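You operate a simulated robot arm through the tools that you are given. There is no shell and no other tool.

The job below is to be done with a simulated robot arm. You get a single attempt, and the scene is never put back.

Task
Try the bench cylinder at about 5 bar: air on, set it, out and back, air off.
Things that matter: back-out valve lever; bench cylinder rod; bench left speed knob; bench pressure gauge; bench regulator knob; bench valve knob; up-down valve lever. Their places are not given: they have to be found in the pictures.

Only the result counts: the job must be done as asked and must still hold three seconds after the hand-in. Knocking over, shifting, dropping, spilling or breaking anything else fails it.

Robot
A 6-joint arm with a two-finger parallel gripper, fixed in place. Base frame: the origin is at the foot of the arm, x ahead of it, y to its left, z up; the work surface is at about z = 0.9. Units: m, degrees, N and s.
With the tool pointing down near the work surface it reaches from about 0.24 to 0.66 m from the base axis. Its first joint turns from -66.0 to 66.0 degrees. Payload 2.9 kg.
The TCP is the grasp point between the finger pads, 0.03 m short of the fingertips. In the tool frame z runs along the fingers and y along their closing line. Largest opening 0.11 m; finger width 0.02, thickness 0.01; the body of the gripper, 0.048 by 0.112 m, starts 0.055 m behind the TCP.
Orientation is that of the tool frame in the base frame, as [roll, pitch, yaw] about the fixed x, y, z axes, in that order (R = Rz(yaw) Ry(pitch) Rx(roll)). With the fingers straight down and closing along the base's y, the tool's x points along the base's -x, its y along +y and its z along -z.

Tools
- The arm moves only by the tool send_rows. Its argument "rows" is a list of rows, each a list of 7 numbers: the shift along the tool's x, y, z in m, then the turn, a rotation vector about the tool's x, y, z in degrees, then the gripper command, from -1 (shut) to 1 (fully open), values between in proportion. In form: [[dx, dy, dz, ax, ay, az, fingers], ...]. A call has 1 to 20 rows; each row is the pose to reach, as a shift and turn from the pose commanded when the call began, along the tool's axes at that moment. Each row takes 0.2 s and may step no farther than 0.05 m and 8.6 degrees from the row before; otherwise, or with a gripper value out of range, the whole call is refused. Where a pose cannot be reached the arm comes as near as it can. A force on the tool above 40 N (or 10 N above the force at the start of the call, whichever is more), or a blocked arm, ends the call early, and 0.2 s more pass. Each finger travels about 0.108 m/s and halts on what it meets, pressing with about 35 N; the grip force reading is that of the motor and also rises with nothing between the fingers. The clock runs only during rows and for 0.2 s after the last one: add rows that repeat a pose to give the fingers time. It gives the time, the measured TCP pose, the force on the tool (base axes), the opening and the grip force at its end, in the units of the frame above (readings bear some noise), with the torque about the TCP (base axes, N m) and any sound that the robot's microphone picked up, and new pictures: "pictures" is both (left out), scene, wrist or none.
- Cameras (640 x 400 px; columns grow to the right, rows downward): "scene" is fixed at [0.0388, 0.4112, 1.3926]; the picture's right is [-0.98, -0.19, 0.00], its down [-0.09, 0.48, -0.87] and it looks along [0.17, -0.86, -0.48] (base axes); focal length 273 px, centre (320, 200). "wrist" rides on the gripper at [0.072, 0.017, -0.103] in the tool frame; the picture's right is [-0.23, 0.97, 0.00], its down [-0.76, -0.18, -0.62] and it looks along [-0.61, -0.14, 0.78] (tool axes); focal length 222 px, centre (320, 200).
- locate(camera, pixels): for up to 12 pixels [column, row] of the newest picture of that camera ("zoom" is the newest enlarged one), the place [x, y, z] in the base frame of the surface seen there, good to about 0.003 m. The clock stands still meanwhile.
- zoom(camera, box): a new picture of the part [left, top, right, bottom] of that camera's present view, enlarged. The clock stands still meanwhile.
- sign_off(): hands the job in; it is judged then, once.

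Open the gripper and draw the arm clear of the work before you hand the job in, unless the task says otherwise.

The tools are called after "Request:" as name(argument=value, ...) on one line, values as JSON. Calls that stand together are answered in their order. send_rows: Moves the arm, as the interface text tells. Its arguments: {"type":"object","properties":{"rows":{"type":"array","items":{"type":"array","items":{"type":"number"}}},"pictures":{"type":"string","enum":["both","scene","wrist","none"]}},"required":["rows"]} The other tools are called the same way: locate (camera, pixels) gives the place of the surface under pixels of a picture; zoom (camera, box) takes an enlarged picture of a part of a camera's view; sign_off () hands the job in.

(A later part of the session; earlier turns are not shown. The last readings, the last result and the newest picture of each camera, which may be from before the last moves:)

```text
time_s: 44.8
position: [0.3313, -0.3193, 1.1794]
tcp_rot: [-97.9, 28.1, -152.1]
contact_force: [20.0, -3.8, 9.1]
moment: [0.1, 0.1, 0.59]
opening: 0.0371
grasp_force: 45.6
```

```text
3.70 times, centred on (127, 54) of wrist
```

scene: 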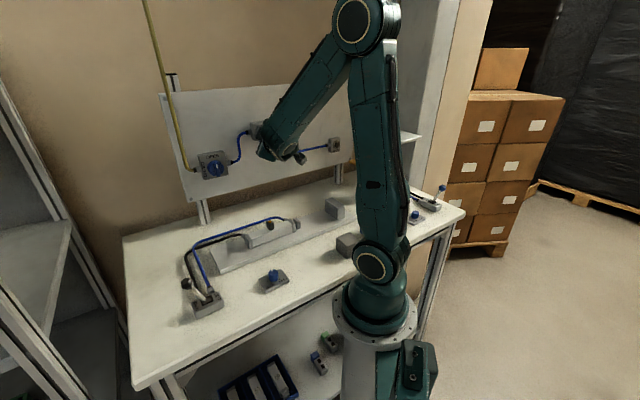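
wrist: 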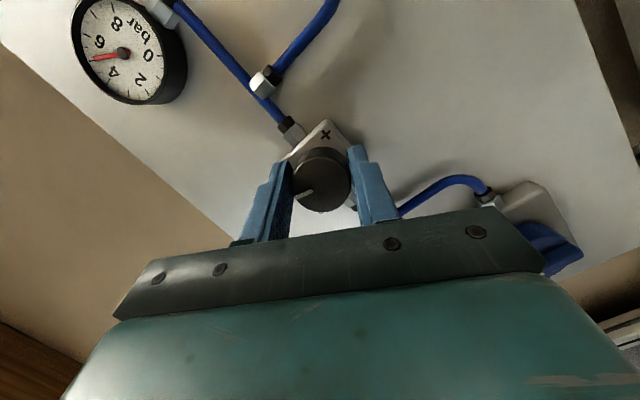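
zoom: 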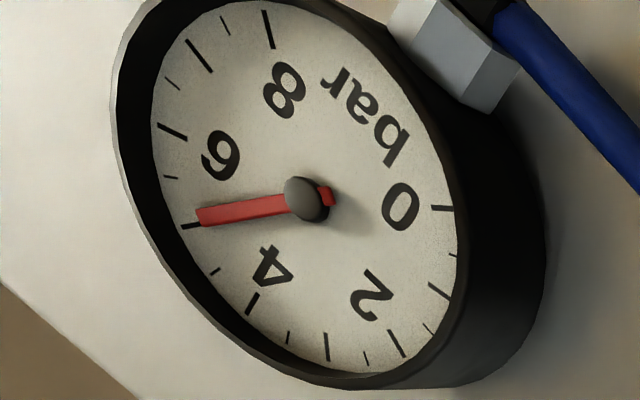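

Settled at ~5.05 bar. I release the knob and back away along the tool axis, then read the gauge from the scene camera.

Request:
send_rows(rows=[[0, 0, 0, 0, 0, 0, 0.2], [0, 0, 0, 0, 0, 0, 0.2], [0, 0, -0.02, 0, 0, 0, 0.2], [0, 0, -0.045, 0, 0, 0, 0.2], [0, 0, -0.06, 0, 0, 0, 0.2], [0, 0, -0.06, 0, 0, 0, 0.2]], pictures="both")

Request:
zoom(camera="scene", box=[284, 94, 316, 124])

Request:
zoom(camera="wrist", box=[90, 0, 220, 108])

```text
time_s: 46.2
position: [0.2982, -0.268, 1.1863]
tcp_rot: [-98.3, 28.2, -152.1]
contact_force: [0.0, 0.4, 0.2]
moment: [0.02, -0.01, 0.03]
opening: 0.066
grasp_force: 0.1
```

scene: 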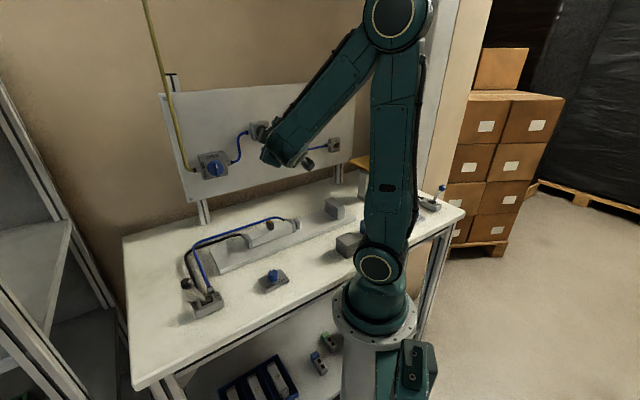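
wrist: 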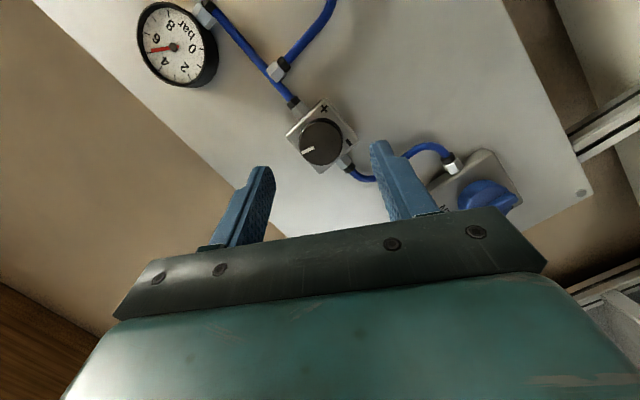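

```text
13.33 times, centred on (300, 109) of scene
```

zoom: 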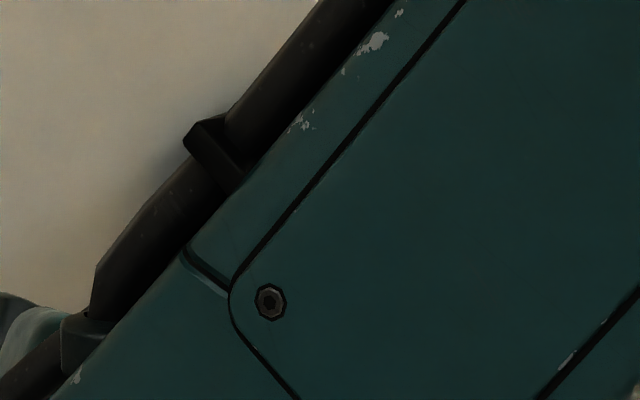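

```text
3.70 times, centred on (155, 54) of wrist
```

zoom: 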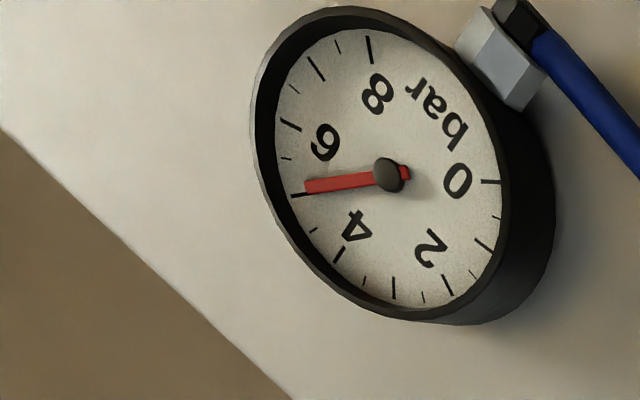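

The scale fit of the gauge picture gives 5.08 bar, steady, so the pressure is set. Now I swing back to a tool-down pose in front of the panel (known reachable spot d≈0.354, e≈0.056, z≈1.30) before going to the lever.

Request:
send_rows(rows=[[-0.0058, -0.0066, -0.0056, -4.29, 5.62, 3.29, 0.2], [-0.0116, -0.0133, -0.0112, -8.58, 11.24, 6.59, 0.2], [-0.0174, -0.0199, -0.0168, -12.87, 16.86, 9.88, 0.2], [-0.0231, -0.0265, -0.0224, -17.16, 22.48, 13.18, 0.2], [-0.0289, -0.0331, -0.028, -21.45, 28.1, 16.47, 0.2], [-0.0347, -0.0398, -0.0336, -25.74, 33.73, 19.77, 0.2], [-0.0405, -0.0464, -0.0391, -30.02, 39.35, 23.06, 0.2], [-0.0463, -0.053, -0.0447, -34.31, 44.97, 26.35, 0.2], [-0.052, -0.0596, -0.0503, -38.6, 50.59, 29.65, 0.2], [-0.0578, -0.0663, -0.0559, -42.89, 56.21, 32.94, 0.2], [-0.0636, -0.0729, -0.0615, -47.18, 61.83, 36.24, 0.2], [-0.0694, -0.0795, -0.0671, -51.47, 67.45, 39.53, 0.2], [-0.0694, -0.0795, -0.0671, -51.47, 67.45, 39.53, 0.2]], pictures="both")

```text
time_s: 49.0
position: [0.2918, -0.2205, 1.2872]
tcp_rot: [177.3, 1.1, 123.7]
contact_force: [2.0, 1.7, 0.5]
moment: [-0.1, 0.21, 0.06]
opening: 0.0659
grasp_force: 0.0
out of reach, approached as far as the arm can: row 11, 12, 13
```

scene: 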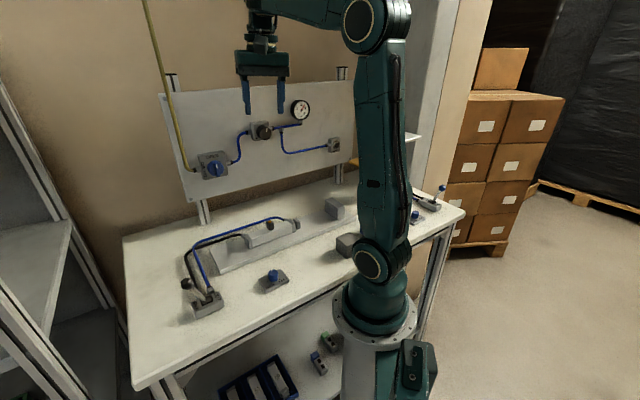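
wrist: 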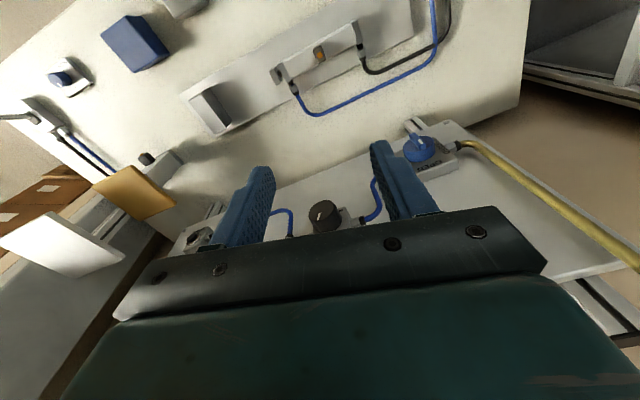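

Tool is down again (yaw 124°; slightly short of 135°). I check the gauge from the scene camera, then move across at height toward the lever.

Request:
zoom(camera="scene", box=[284, 94, 316, 124])

Request:
send_rows(rows=[[0.0263, 0.0285, 0.005, 0.34, 0.14, -1.41, 0.2], [0.0527, 0.0569, 0.01, 0.68, 0.28, -2.83, 0.2], [0.079, 0.0854, 0.015, 1.01, 0.41, -4.24, 0.2], [0.1053, 0.1138, 0.02, 1.35, 0.55, -5.65, 0.2], [0.1316, 0.1423, 0.025, 1.69, 0.69, -7.06, 0.2], [0.158, 0.1707, 0.03, 2.03, 0.83, -8.48, 0.2], [0.1843, 0.1992, 0.035, 2.36, 0.96, -9.89, 0.2], [0.2106, 0.2276, 0.04, 2.7, 1.1, -11.3, 0.2], [0.2106, 0.2276, 0.04, 2.7, 1.1, -11.3, 0.2]], pictures="both")

```text
13.33 times, centred on (300, 109) of scene
```

zoom: 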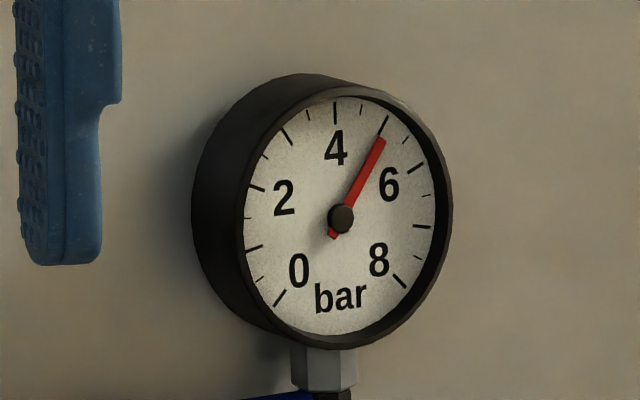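

```text
time_s: 51.0
position: [0.3121, 0.0955, 1.2475]
tcp_rot: [-177.4, -1.3, 146.3]
contact_force: [-0.8, 0.4, 0.0]
moment: [-0.04, 0.02, -0.02]
opening: 0.0663
grasp_force: 0.0
```

scene: 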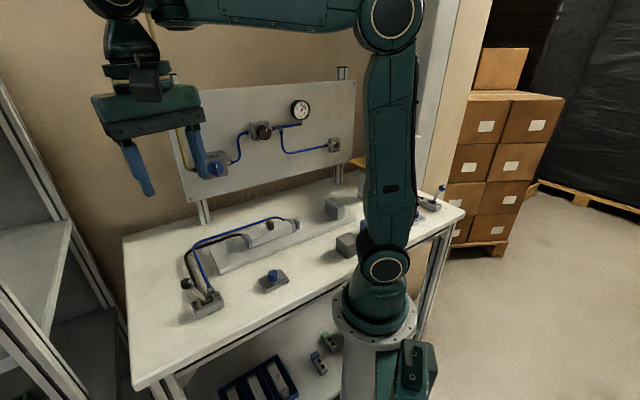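
wrist: 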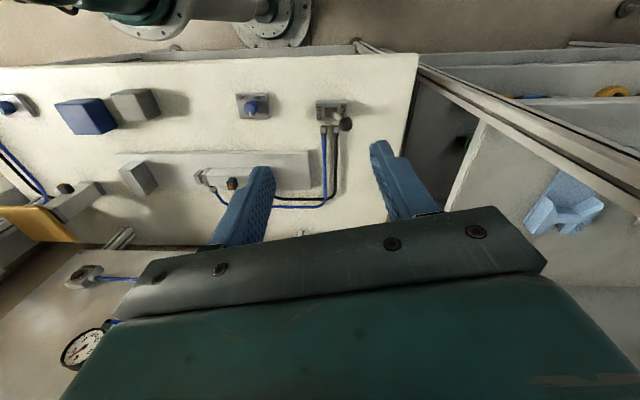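

Gauge reads 5.05–5.1 bar. The arm is near the lever now; I locate the lever precisely in both views.

Request:
locate(camera="scene", pixels=[[186, 283], [184, 284], [188, 284], [205, 298], [215, 297], [198, 313], [193, 300]])

Request:
locate(camera="wrist", pixels=[[346, 124], [350, 124], [330, 108], [318, 108], [344, 102], [330, 160]])

Request:
zoom(camera="scene", box=[165, 265, 245, 325])

Request:
zoom(camera="wrist", box=[270, 70, 390, 145])

```text
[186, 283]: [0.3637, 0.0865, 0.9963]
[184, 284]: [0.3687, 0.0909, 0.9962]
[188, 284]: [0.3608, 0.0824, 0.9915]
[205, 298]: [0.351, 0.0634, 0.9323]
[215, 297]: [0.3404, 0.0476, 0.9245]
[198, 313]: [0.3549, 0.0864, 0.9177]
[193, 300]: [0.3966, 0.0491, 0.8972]
```

```text
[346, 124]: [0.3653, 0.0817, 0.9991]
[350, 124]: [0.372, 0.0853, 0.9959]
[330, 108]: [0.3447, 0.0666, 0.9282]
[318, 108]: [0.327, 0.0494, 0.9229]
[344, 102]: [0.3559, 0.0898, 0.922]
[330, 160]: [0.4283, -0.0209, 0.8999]
```

```text
6.67 times, centred on (205, 295) of scene
```

zoom: 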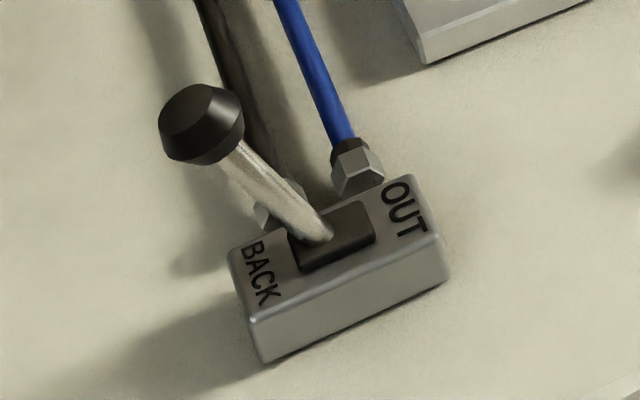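

```text
5.33 times, centred on (330, 108) of wrist
```

zoom: 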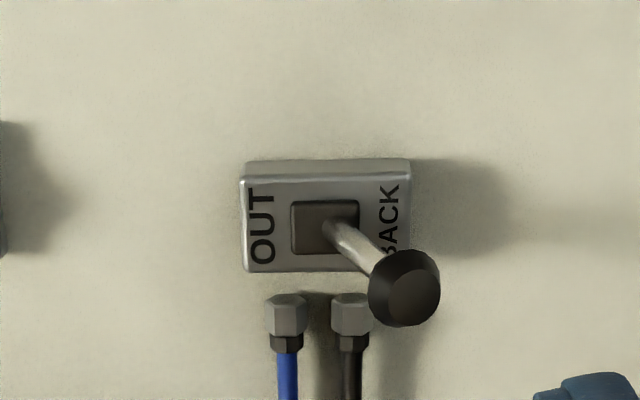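

Ball of the lever is at about (0.365,0.083,0.993), leaning to BACK (+e side); box pivot near e=0.292. I move above it (z=1.10) with fingers closing along the lever's travel direction, opening set to ~5 cm.

Request:
send_rows(rows=[[-0.0132, 0.0065, 0.0363, -0.68, -0.26, 2.83, -0.09], [-0.0265, 0.0129, 0.0727, -1.36, -0.52, 5.67, -0.09], [-0.0397, 0.0194, 0.109, -2.04, -0.78, 8.5, -0.09], [-0.0529, 0.0258, 0.1453, -2.72, -1.04, 11.33, -0.09], [-0.0529, 0.0258, 0.1453, -2.72, -1.04, 11.33, -0.09]], pictures="both")

```text
time_s: 52.2
position: [0.3626, 0.0845, 1.0991]
tcp_rot: [-179.9, 0.1, 134.8]
contact_force: [-0.2, 0.4, -0.9]
moment: [0.01, -0.01, 0.0]
opening: 0.0502
grasp_force: 0.0
out of reach, approached as far as the arm can: row 1, 2
```

scene: 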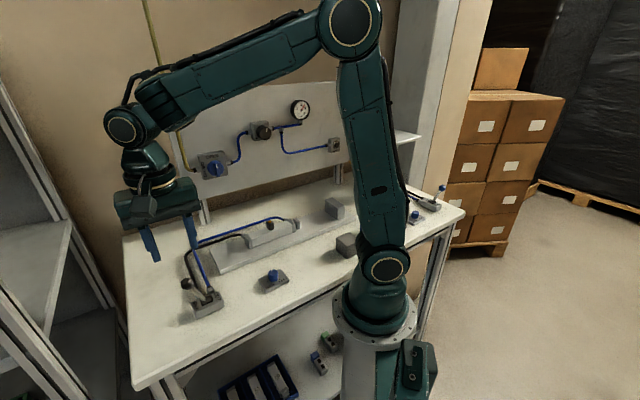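
wrist: 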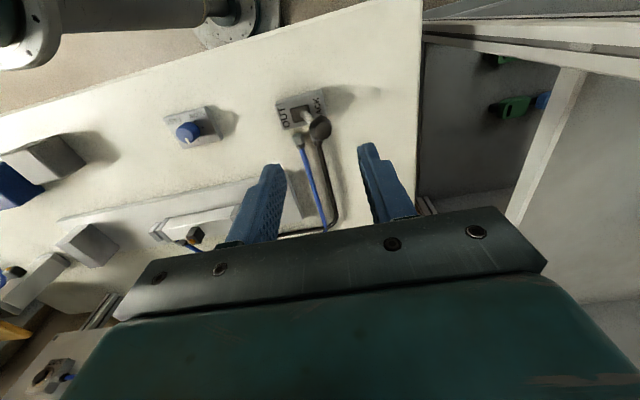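

Aligned over the ball (wrist view: ball at (320,127), between the fingers). I descend to z≈0.995 so the fingers straddle the ball.

Request:
send_rows(rows=[[-0.001, 0.0007, 0.035, 0, 0, 0, -0.09], [-0.0015, 0.0007, 0.07, 0, 0, 0, -0.09], [-0.0015, 0.0007, 0.1, 0, 0, 0, -0.09], [-0.0015, 0.0007, 0.104, 0, 0, 0, -0.09], [-0.0015, 0.0007, 0.104, 0, 0, 0, -0.09]], pictures="both")

```text
time_s: 53.4
position: [0.3647, 0.0824, 0.9938]
tcp_rot: [-179.9, 0.0, 134.9]
contact_force: [-0.3, -0.2, -0.4]
moment: [-0.02, -0.03, 0.03]
opening: 0.05
grasp_force: 0.1
```

scene: 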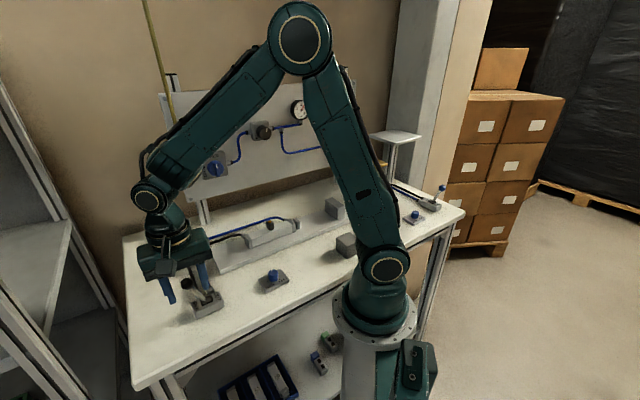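
wrist: 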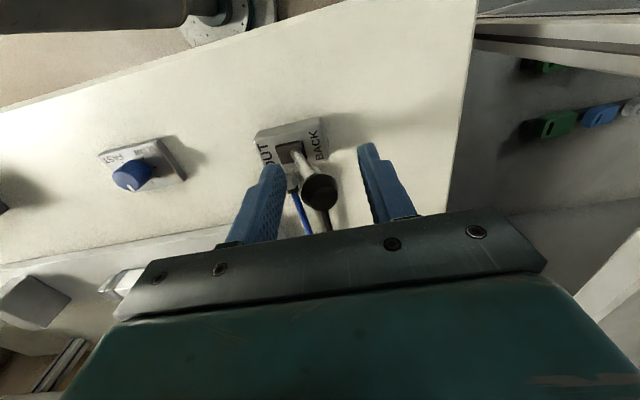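

The ball is between the fingers. I push the lever toward OUT (−e, tool −y) by about 6 cm in small steps.

Request:
send_rows(rows=[[0, -0.012, 0, 0, 0, 0, -0.09], [0, -0.024, 0, 0, 0, 0, -0.09], [0, -0.036, 0, 0, 0, 0, -0.09], [0, -0.048, 0, 0, 0, 0, -0.09], [0, -0.057, 0, 0, 0, 0, -0.09]], pictures="both")

```text
time_s: 54.6
position: [0.3244, 0.0414, 0.9951]
tcp_rot: [-180.0, -0.1, 134.8]
contact_force: [0.3, 0.7, 0.0]
moment: [-0.05, -0.01, -0.05]
opening: 0.05
grasp_force: 0.0
```

scene: 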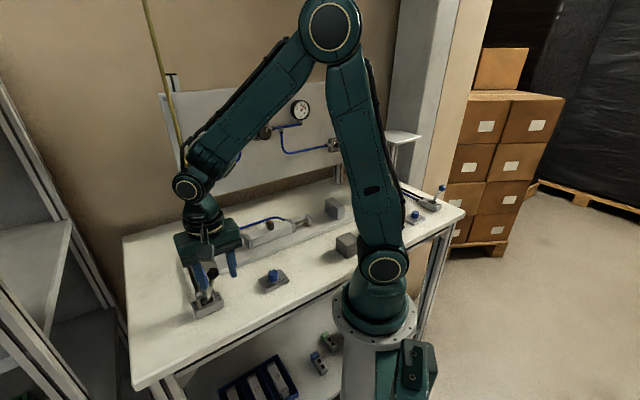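
wrist: 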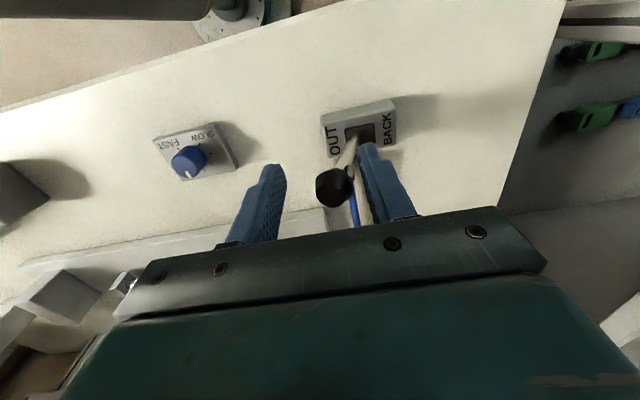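

The lever is now leaning to OUT and the rod appears to be moving; zooming in on the cylinder.

Request:
zoom(camera="scene", box=[220, 190, 370, 275])

Request:
zoom(camera="scene", box=[284, 94, 316, 124])

Request:
zoom(camera="scene", box=[165, 225, 265, 325])

```text
4.27 times, centred on (295, 232) of scene
```

zoom: 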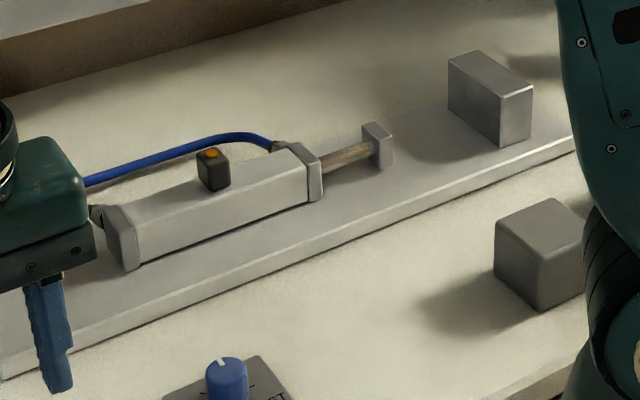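

```text
13.33 times, centred on (300, 109) of scene
```

zoom: 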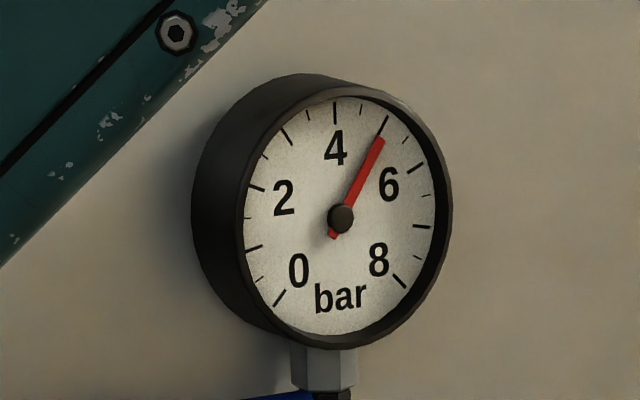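

```text
4.00 times, centred on (215, 275) of scene
```

zoom: 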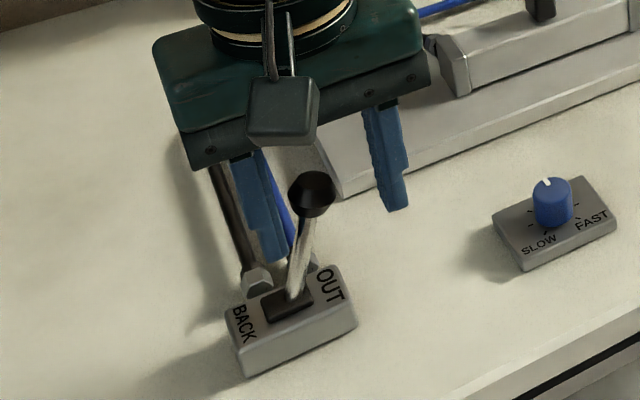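

The lever is at OUT and the rod is extending with the gauge at 5. I wait and watch for the rod to reach its end.

Request:
send_rows(rows=[[0, -0.057, 0, 0, 0, 0, -0.09]], pictures="none")

```text
refused: row 1 steps farther than a row can; nothing moved
```

That row was wrong (a further shift) and was refused; I send plain waiting rows instead.

Request:
send_rows(rows=[[0, 0, 0, 0, 0, 0, -0.09], [0, 0, 0, 0, 0, 0, -0.09], [0, 0, 0, 0, 0, 0, -0.09], [0, 0, 0, 0, 0, 0, -0.09], [0, 0, 0, 0, 0, 0, -0.09]], pictures="scene")

Request:
zoom(camera="scene", box=[220, 190, 370, 275])

```text
time_s: 55.8
position: [0.3247, 0.041, 0.9941]
tcp_rot: [-179.8, 0.0, 134.9]
contact_force: [-0.5, 0.0, 0.3]
moment: [0.03, 0.01, -0.02]
opening: 0.05
grasp_force: 0.1
```

scene: 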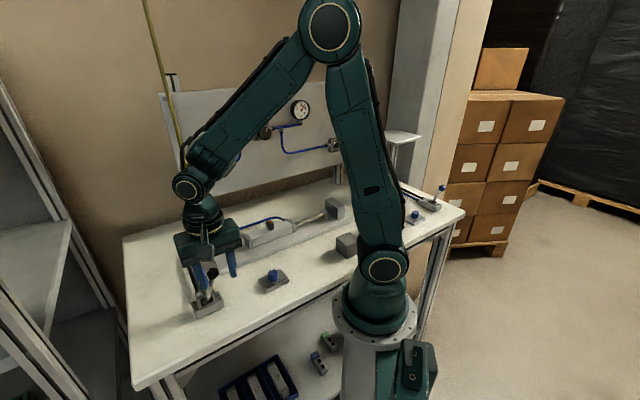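

```text
4.27 times, centred on (295, 232) of scene
```

zoom: 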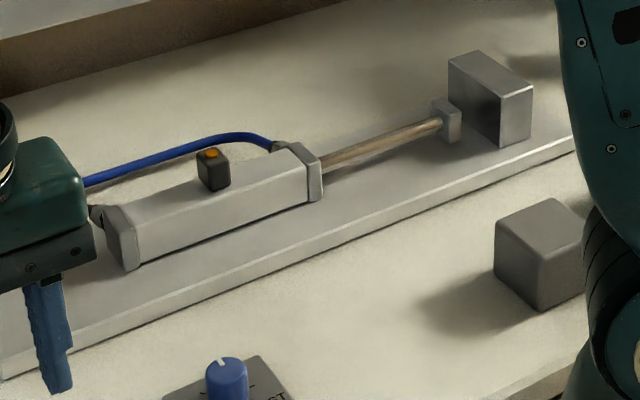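

The rod is nearly at the end block. I wait one more second to confirm full extension.

Request:
send_rows(rows=[[0, 0, 0, 0, 0, 0, -0.09], [0, 0, 0, 0, 0, 0, -0.09], [0, 0, 0, 0, 0, 0, -0.09], [0, 0, 0, 0, 0, 0, -0.09]], pictures="scene")

Request:
zoom(camera="scene", box=[280, 185, 360, 235])

Request:
zoom(camera="scene", box=[284, 94, 316, 124])

```text
time_s: 56.8
position: [0.3238, 0.0396, 0.9952]
tcp_rot: [-180.0, 0.0, 134.9]
contact_force: [0.0, -0.1, 0.1]
moment: [0.03, -0.01, 0.01]
opening: 0.0503
grasp_force: 0.1
```

scene: 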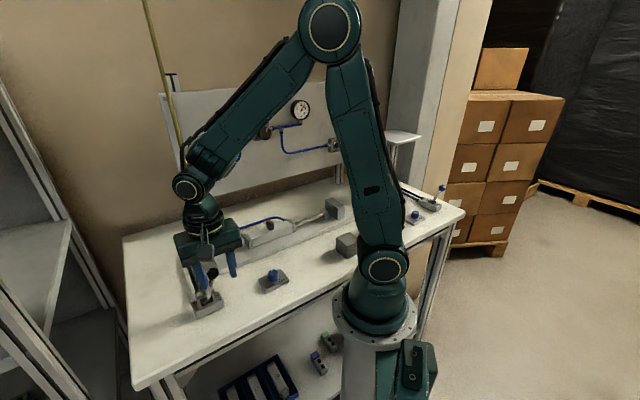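

```text
8.00 times, centred on (320, 210) of scene
```

zoom: 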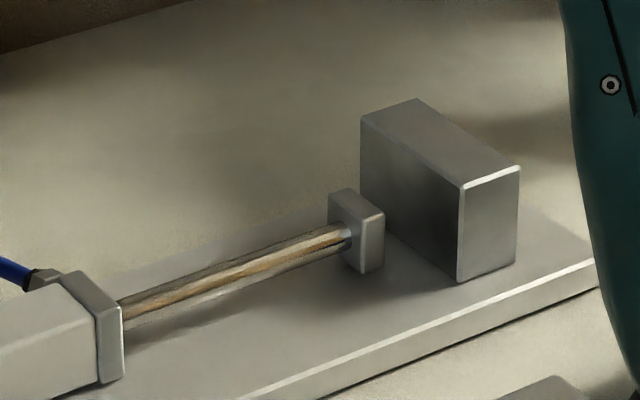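

```text
13.33 times, centred on (300, 109) of scene
```

zoom: 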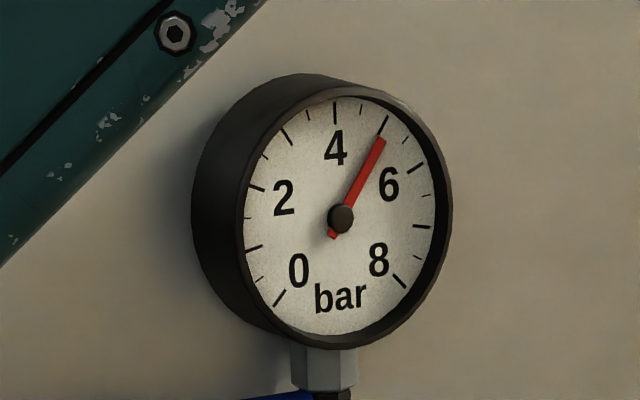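

The rod plate hasn't moved between 55.8 s and 56.8 s. I locate the plate and block face to see where it stopped.

Request:
locate(camera="scene", pixels=[[324, 213], [327, 214], [331, 208], [334, 210], [293, 224], [297, 222], [341, 214], [315, 216]])

Request:
send_rows(rows=[[0, 0, 0, 0, 0, 0, -0.09], [0, 0, 0, 0, 0, 0, -0.09], [0, 0, 0, 0, 0, 0, -0.09]], pictures="scene")

Request:
zoom(camera="scene", box=[280, 185, 360, 235])

```text
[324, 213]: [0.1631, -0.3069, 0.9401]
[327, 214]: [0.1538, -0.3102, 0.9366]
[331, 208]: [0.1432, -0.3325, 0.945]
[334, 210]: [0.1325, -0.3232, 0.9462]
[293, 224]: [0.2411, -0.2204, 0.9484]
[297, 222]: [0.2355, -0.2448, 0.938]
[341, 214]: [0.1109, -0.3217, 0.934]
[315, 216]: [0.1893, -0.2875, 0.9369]
```

```text
time_s: 57.6
position: [0.3237, 0.0423, 0.996]
tcp_rot: [-179.9, 0.1, 134.9]
contact_force: [-0.5, 0.6, 0.0]
moment: [0.03, -0.01, -0.04]
opening: 0.0499
grasp_force: 0.1
```

scene: 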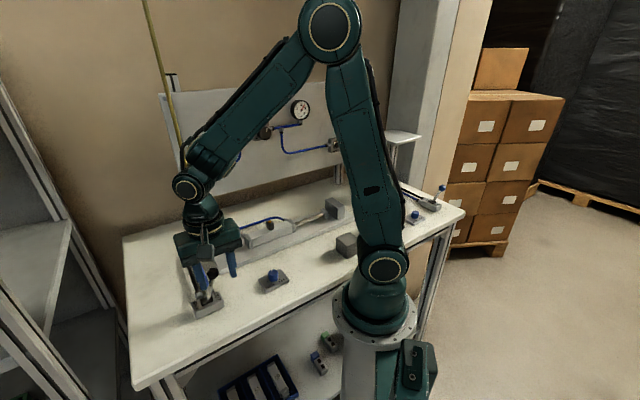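

```text
8.00 times, centred on (320, 210) of scene
```

zoom: 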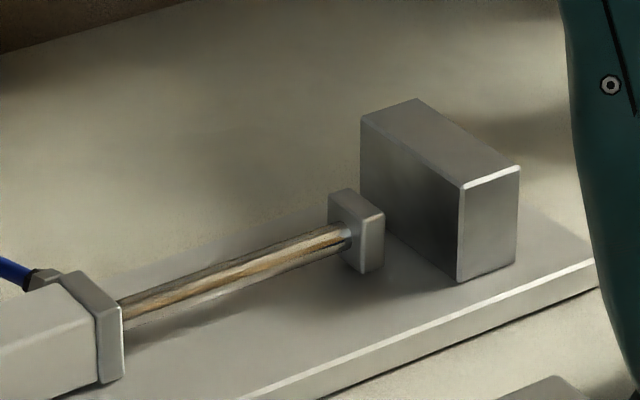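

The rod is fully out (about 10 cm stroke). Now I push the lever back toward BACK (+e) in small steps.

Request:
send_rows(rows=[[0, 0.015, 0, 0, 0, 0, -0.09], [0, 0.03, 0, 0, 0, 0, -0.09], [0, 0.042, 0, 0, 0, 0, -0.09], [0, 0.054, 0, 0, 0, 0, -0.09], [0, 0.064, 0, 0, 0, 0, -0.09], [0, 0.07, 0, 0, 0, 0, -0.09]], pictures="both")

Request:
zoom(camera="scene", box=[220, 190, 370, 275])

Request:
zoom(camera="wrist", box=[220, 100, 420, 220])

```text
time_s: 59.0
position: [0.3732, 0.091, 0.9946]
tcp_rot: [-179.8, 0.0, 134.8]
contact_force: [-3.9, -4.6, 1.2]
moment: [-0.12, 0.11, 0.02]
opening: 0.0531
grasp_force: 2.8
```

scene: 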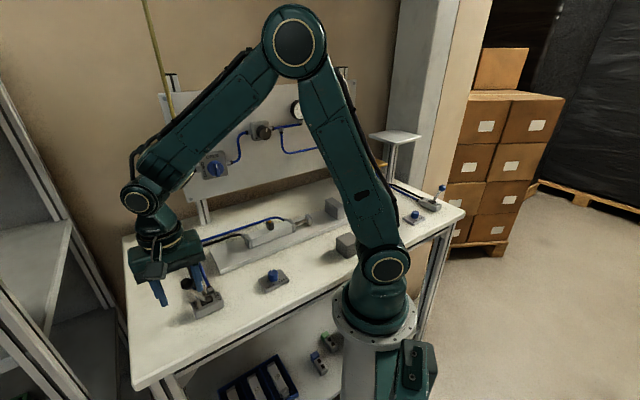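
wrist: 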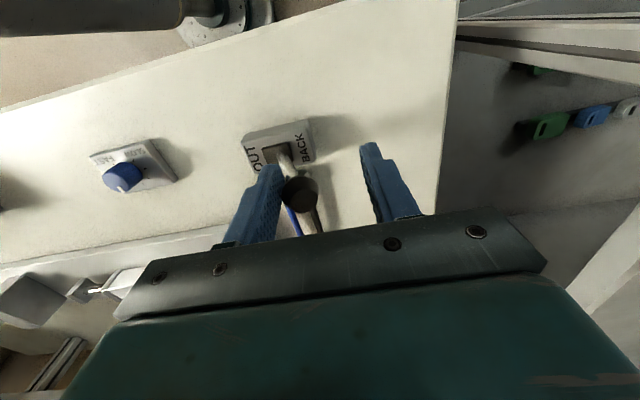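

```text
4.27 times, centred on (295, 232) of scene
```

zoom: 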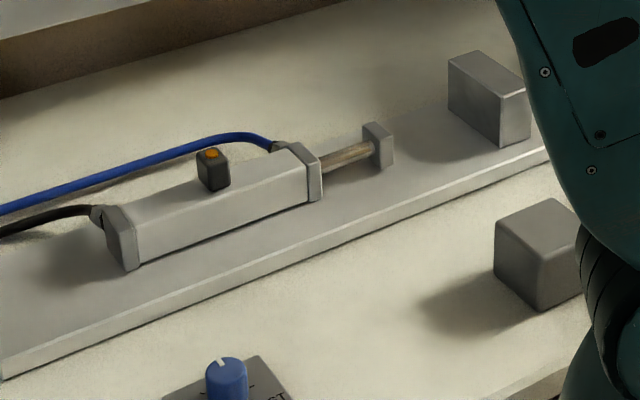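

```text
3.20 times, centred on (320, 160) of wrist
```

zoom: 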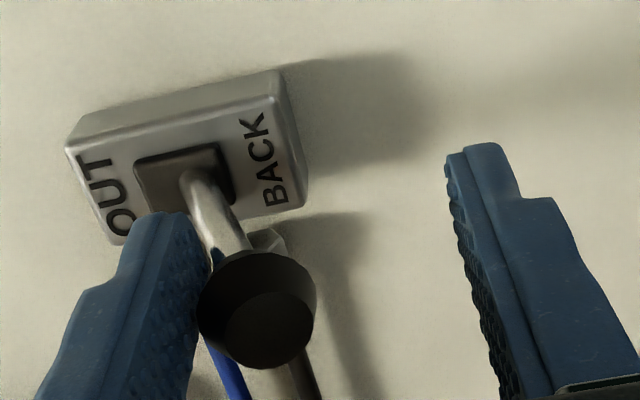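

The lever leans to BACK and the rod is retracting. I centre the fingers off the ball, and wait.

Request:
send_rows(rows=[[0, -0.011, 0, 0, 0, 0, -0.09], [0, -0.011, 0, 0, 0, 0, -0.09], [0, -0.011, 0, 0, 0, 0, -0.09], [0, -0.011, 0, 0, 0, 0, -0.09], [0, -0.011, 0, 0, 0, 0, -0.09]], pictures="both")

Request:
zoom(camera="scene", box=[220, 190, 370, 275])

Request:
zoom(camera="wrist", box=[220, 100, 420, 220])

```text
time_s: 60.2
position: [0.3671, 0.0834, 0.9946]
tcp_rot: [-179.8, -0.1, 134.8]
contact_force: [0.9, 0.4, 0.5]
moment: [0.0, -0.03, -0.02]
opening: 0.0504
grasp_force: 0.0
```

scene: 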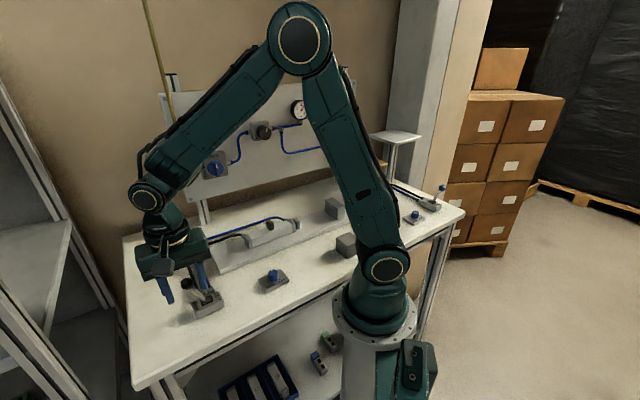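
wrist: 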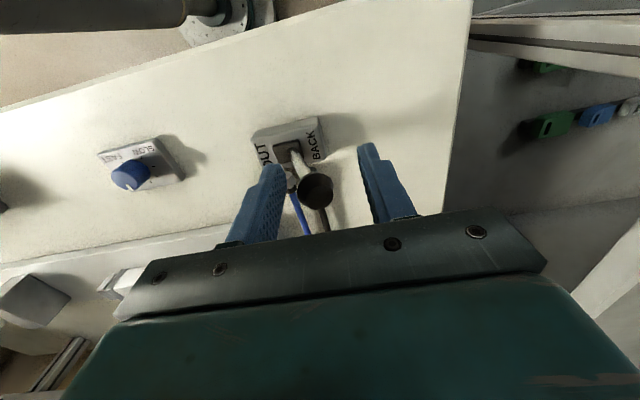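

```text
4.27 times, centred on (295, 232) of scene
```

zoom: 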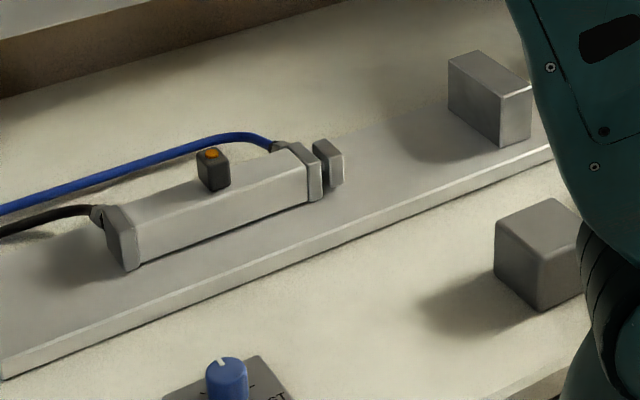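

```text
3.20 times, centred on (320, 160) of wrist
```

zoom: 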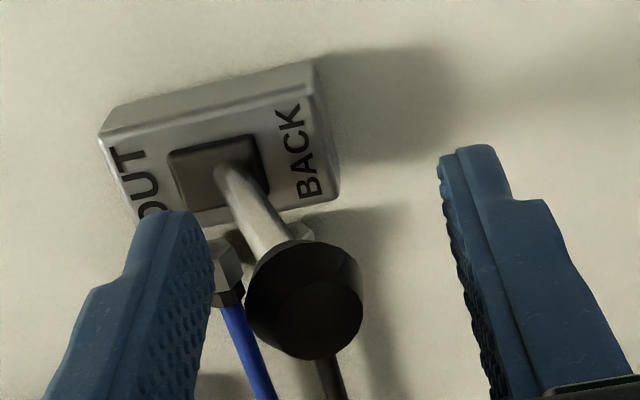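

The rod is fully back. I lift straight up off the lever to z≈1.25.

Request:
send_rows(rows=[[0, 0, -0.04, 0, 0, 0, -0.09], [0, 0, -0.08, 0, 0, 0, -0.09], [0, 0, -0.12, 0, 0, 0, -0.09], [0, 0, -0.165, 0, 0, 0, -0.09], [0, 0, -0.21, 0, 0, 0, -0.09], [0, 0, -0.255, 0, 0, 0, -0.09], [0, 0, -0.255, 0, 0, 0, -0.09]], pictures="scene")

Request:
zoom(camera="scene", box=[165, 200, 325, 325])

```text
time_s: 61.8
position: [0.3658, 0.0853, 1.252]
tcp_rot: [-179.8, -0.2, 135.0]
contact_force: [-0.1, 0.8, -0.1]
moment: [-0.01, -0.01, -0.01]
opening: 0.05
grasp_force: 0.0
```

scene: 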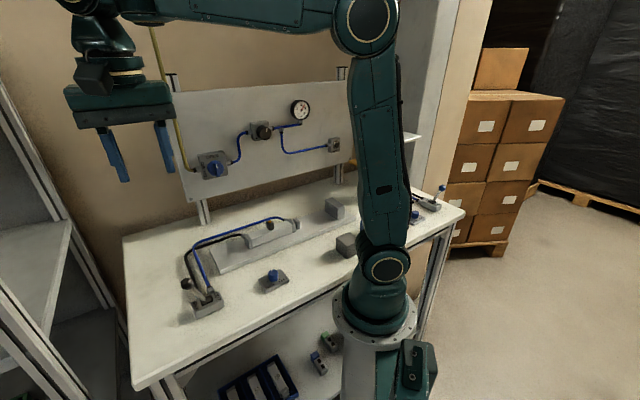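

```text
3.20 times, centred on (245, 262) of scene
```

zoom: 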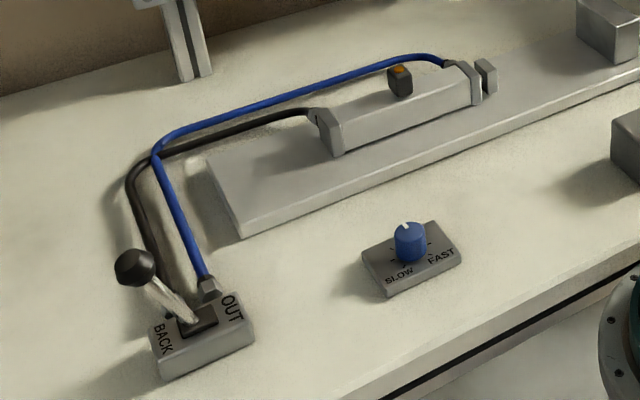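

Lever is at BACK, rod in. Now I travel tool-down back to the spot in front of the panel (d≈0.354, e≈0.056, z≈1.297).

Request:
send_rows(rows=[[-0.0194, -0.0329, -0.0056, 0, 0, 0, -0.09], [-0.0388, -0.0658, -0.0113, 0, 0, 0, -0.09], [-0.0582, -0.0986, -0.0169, 0, 0, 0, -0.09], [-0.0776, -0.1315, -0.0225, 0, 0, 0, -0.09], [-0.097, -0.1644, -0.0281, 0, 0, 0, -0.09], [-0.1164, -0.1973, -0.0338, 0, 0, 0, -0.09], [-0.1358, -0.2301, -0.0394, 0, 0, 0, -0.09], [-0.1552, -0.263, -0.045, 0, 0, 0, -0.09], [-0.1552, -0.263, -0.045, 0, 0, 0, -0.09]], pictures="scene")

```text
time_s: 63.8
position: [0.2924, -0.2116, 1.2952]
tcp_rot: [-179.9, 0.1, 134.9]
contact_force: [-0.2, 0.0, -0.3]
moment: [-0.04, 0.02, -0.03]
opening: 0.0504
grasp_force: 0.1
```

scene: 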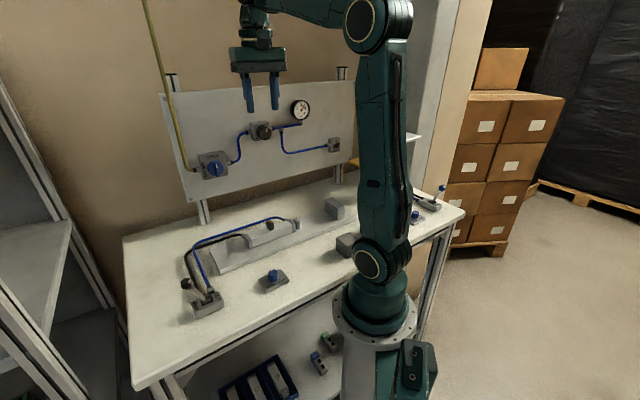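

Arrived. Now pitch the tool up 90° in place, as before.

Request:
send_rows(rows=[[0, 0, 0, 0, -8.2, 0, -0.09], [0, 0, 0, 0, -16.4, 0, -0.09], [0, 0, 0, 0, -24.6, 0, -0.09], [0, 0, 0, 0, -32.8, 0, -0.09], [0, 0, 0, 0, -41, 0, -0.09], [0, 0, 0, 0, -49.2, 0, -0.09], [0, 0, 0, 0, -57.4, 0, -0.09], [0, 0, 0, 0, -65.6, 0, -0.09], [0, 0, 0, 0, -73.8, 0, -0.09], [0, 0, 0, 0, -82, 0, -0.09], [0, 0, 0, 0, -90, 0, -0.09], [0, 0, 0, 0, -90, 0, -0.09]], pictures="scene")

```text
time_s: 66.4
position: [0.3043, -0.2402, 1.5967]
tcp_rot: [179.0, 72.0, 135.3]
contact_force: [0.6, 0.0, 1.1]
moment: [0.0, 0.03, -0.03]
opening: 0.0501
grasp_force: 0.0
out of reach, approached as far as the arm can: row 1, 2, 3, 4, 5, 6, 7, 8, 9, 10, 11, 12
```

scene: 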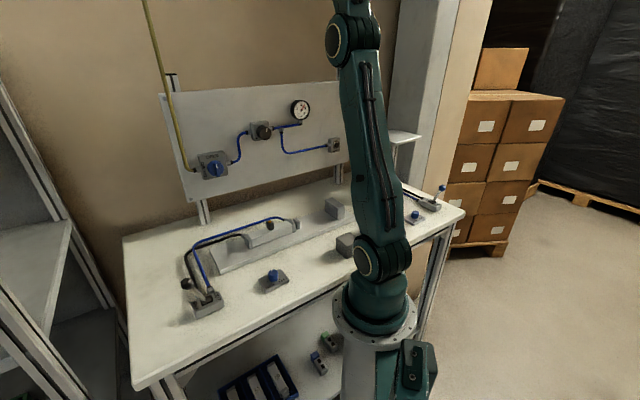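

Same wrist-branch problem as in the very first attempt: the arm stretched up (z=1.597, pitch 72°), nothing touched. Earlier, returning from this stretched state to tool-down at this same spot freed it, so I repeat that return.

Request:
send_rows(rows=[[0.0327, 0.0012, 0.007, 0, 8, 0, -0.09], [0.0655, 0.0024, 0.0139, 0, 16, 0, -0.09], [0.0982, 0.0036, 0.0209, 0, 24, 0, -0.09], [0.131, 0.0048, 0.0279, 0, 32, 0, -0.09], [0.1637, 0.0059, 0.0348, 0, 40, 0, -0.09], [0.1965, 0.0071, 0.0418, 0, 48, 0, -0.09], [0.2292, 0.0083, 0.0488, 0, 56, 0, -0.09], [0.262, 0.0095, 0.0557, 0, 64, 0, -0.09], [0.2947, 0.0107, 0.0627, 0, 72, 0, -0.09], [0.2947, 0.0107, 0.0627, 0, 72, 0, -0.09]], pictures="scene")

Request:
zoom(camera="scene", box=[200, 0, 440, 150])

```text
time_s: 68.6
position: [0.2933, -0.2149, 1.2906]
tcp_rot: [179.7, 0.1, 136.1]
contact_force: [0.2, -0.8, 1.1]
moment: [0.0, 0.0, -0.01]
opening: 0.0503
grasp_force: 0.1
out of reach, approached as far as the arm can: row 1, 2, 3
```

scene: 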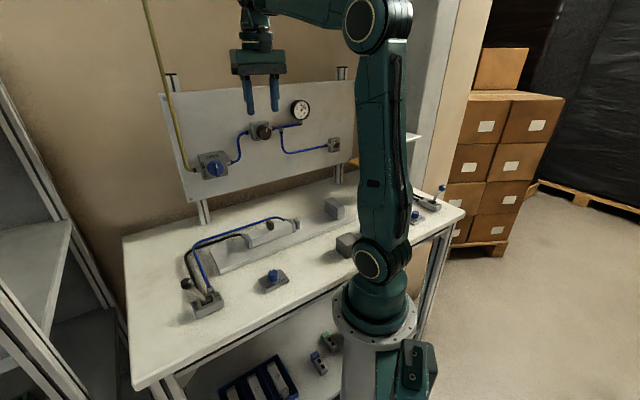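

```text
2.67 times, centred on (320, 75) of scene
```

zoom: 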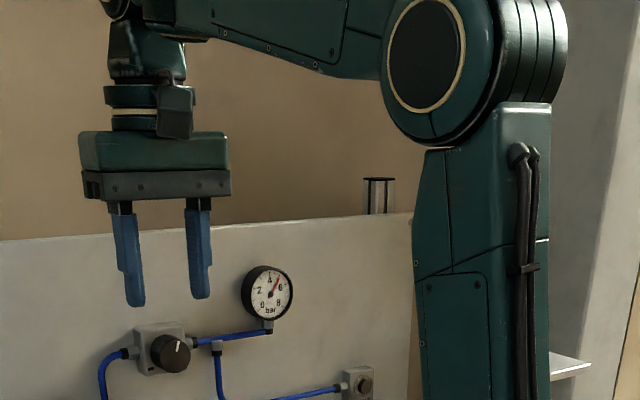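

Back tool-down at the same spot and in the same posture as when it worked. I test the tilt with a short call first.

Request:
send_rows(rows=[[0, 0, 0, 0, -8, 0, -0.09], [0, 0, 0, 0, -16, 0, -0.09], [0, 0, 0, 0, -24, 0, -0.09]], pictures="none")

```text
time_s: 69.4
position: [0.2927, -0.2146, 1.2896]
tcp_rot: [179.7, 24.2, 136.0]
contact_force: [-0.2, 1.0, 0.1]
moment: [-0.01, 0.0, 0.01]
opening: 0.0502
grasp_force: 0.1
out of reach, approached as far as the arm can: row 1
```

It works (24° reached). Continuing the tilt.

Request:
send_rows(rows=[[0, 0, 0, 0, -8.2, 0, -0.09], [0, 0, 0, 0, -16.4, 0, -0.09], [0, 0, 0, 0, -24.6, 0, -0.09], [0, 0, 0, 0, -32.8, 0, -0.09], [0, 0, 0, 0, -41, 0, -0.09], [0, 0, 0, 0, -49.2, 0, -0.09], [0, 0, 0, 0, -57.4, 0, -0.09], [0, 0, 0, 0, -65.8, 0, -0.09], [0, 0, 0, 0, -65.8, 0, -0.09]], pictures="both")

```text
time_s: 71.4
position: [0.2959, -0.2131, 1.2893]
tcp_rot: [106.4, 89.6, 62.6]
contact_force: [-0.1, -0.3, -0.4]
moment: [0.05, -0.01, 0.01]
opening: 0.0499
grasp_force: 0.3
```

scene: 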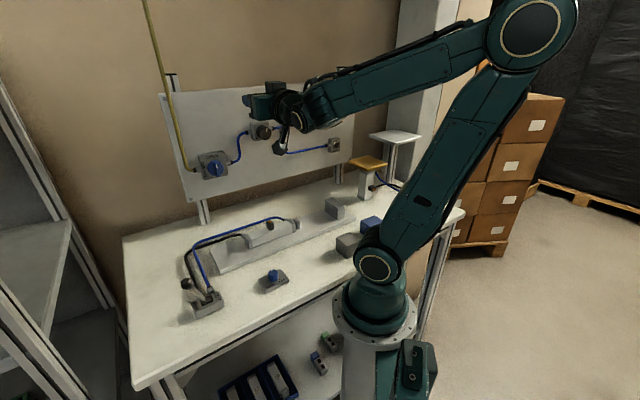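
wrist: 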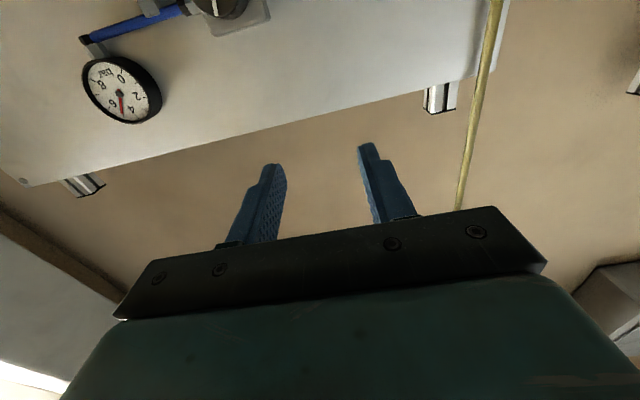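

The tool is level again. I move left/down toward the valve as before (e≈0.163, z≈1.197), correcting 1.2° of azimuth.

Request:
send_rows(rows=[[0.023, 0.0262, 0.0038, 0.3, -0.1, 0, 0.1], [0.046, 0.0525, 0.0075, 0.6, -0.2, 0, 0.1], [0.069, 0.0787, 0.0113, 0.9, -0.3, 0, 0.1], [0.092, 0.105, 0.015, 1.2, -0.4, 0, 0.1], [0.092, 0.105, 0.015, 1.2, -0.4, 0, 0.1]], pictures="scene")

```text
time_s: 72.6
position: [0.379, -0.1465, 1.2001]
tcp_rot: [46.4, 89.6, 1.4]
contact_force: [1.1, 0.5, 0.3]
moment: [0.01, -0.03, -0.02]
opening: 0.0605
grasp_force: 0.0
```

scene: 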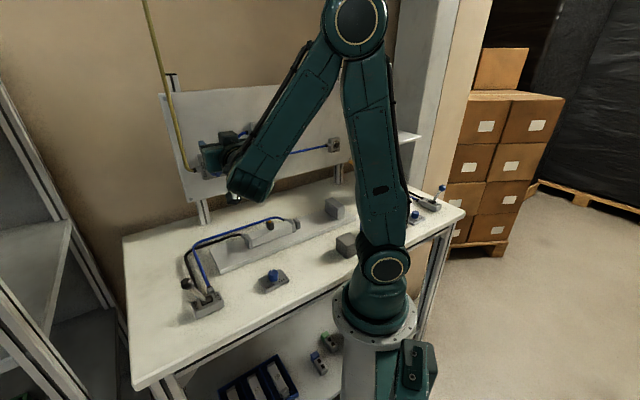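

Good. Now down to the knob height (z≈1.10) at d≈0.425, tips still 1.7 cm in front of the bar.

Request:
send_rows(rows=[[0.033, -0.0008, 0.0177, 0, 0, 0, 0.1], [0.066, -0.0016, 0.0353, 0, 0, 0, 0.1], [0.0986, -0.0024, 0.053, 0, 0, 0, 0.1], [0.0986, -0.0024, 0.053, 0, 0, 0, 0.1]], pictures="both")

```text
time_s: 73.6
position: [0.4158, -0.1889, 1.1056]
tcp_rot: [106.8, 89.7, 61.7]
contact_force: [-0.6, -1.1, 1.3]
moment: [0.02, 0.01, 0.02]
opening: 0.0603
grasp_force: 0.1
out of reach, approached as far as the arm can: row 3, 4
```

scene: 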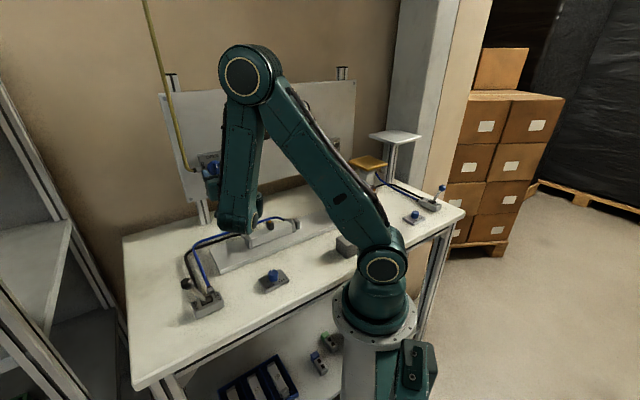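
wrist: 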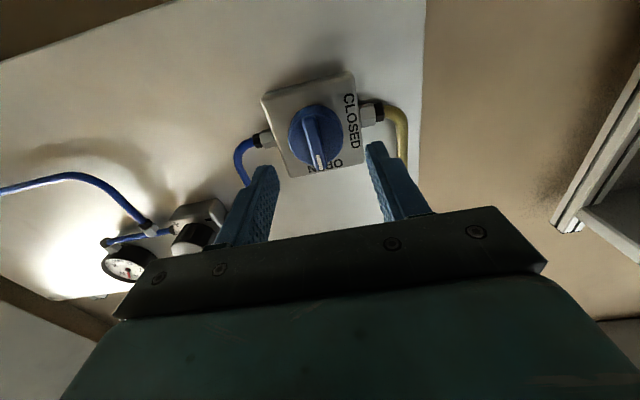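

At d=0.428, e=0.160, z=1.106; the bar is vertical between the open fingers. I advance to d≈0.4465, z≈1.101.

Request:
send_rows(rows=[[0.0023, 0.0003, 0.0095, 0, 0, 0, 0.1], [0.0046, 0.0006, 0.019, 0, 0, 0, 0.1], [0.0046, 0.0006, 0.019, 0, 0, 0, 0.1]], pictures="wrist")

Request:
zoom(camera="wrist", box=[220, 60, 420, 200])

```text
time_s: 74.4
position: [0.4317, -0.2022, 1.1017]
tcp_rot: [45.2, 89.6, 0.2]
contact_force: [0.2, 0.3, 0.2]
moment: [-0.01, 0.03, 0.01]
opening: 0.0605
grasp_force: 0.0
```

wrist: 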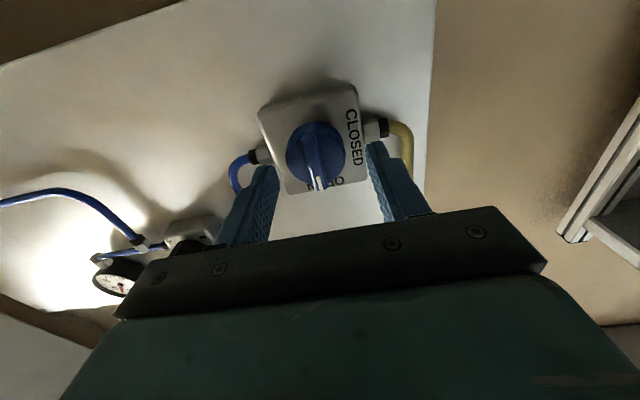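

```text
2.86 times, centred on (320, 130) of wrist
```

zoom: 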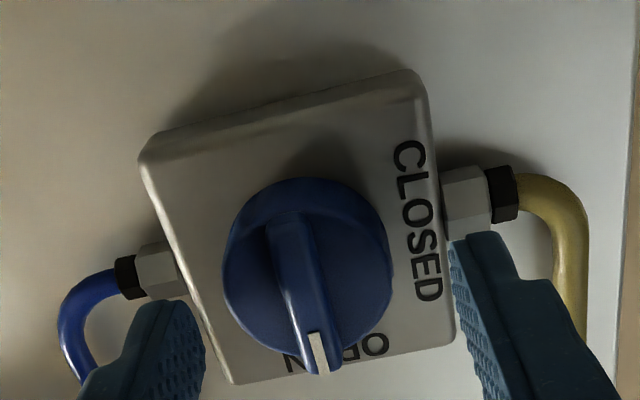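

Aligned (d=0.448, e=0.162, z=1.102). Closing on the bar.

Request:
send_rows(rows=[[0, -0.0005, 0, 0, 0, 0, -1], [0, -0.0005, 0, 0, 0, 0, -1], [0, -0.0005, 0, 0, 0, 0, -1], [0, -0.0005, 0, 0, 0, 0, -1]], pictures="wrist")

```text
time_s: 75.4
position: [0.43, -0.2043, 1.1006]
tcp_rot: [47.5, 89.7, 2.3]
contact_force: [-13.8, -15.4, 0.5]
moment: [-0.42, -0.42, -0.42]
opening: 0.0098
grasp_force: 44.8
```

wrist: 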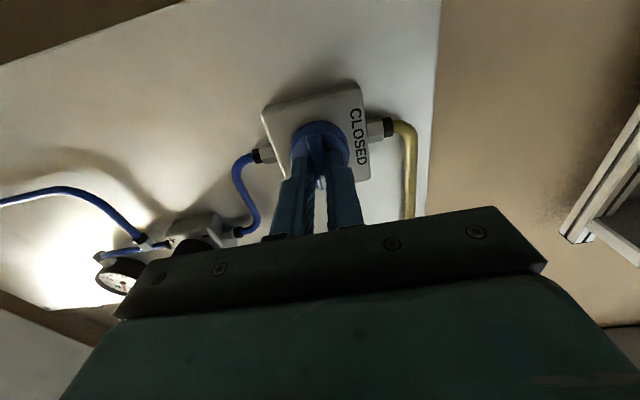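

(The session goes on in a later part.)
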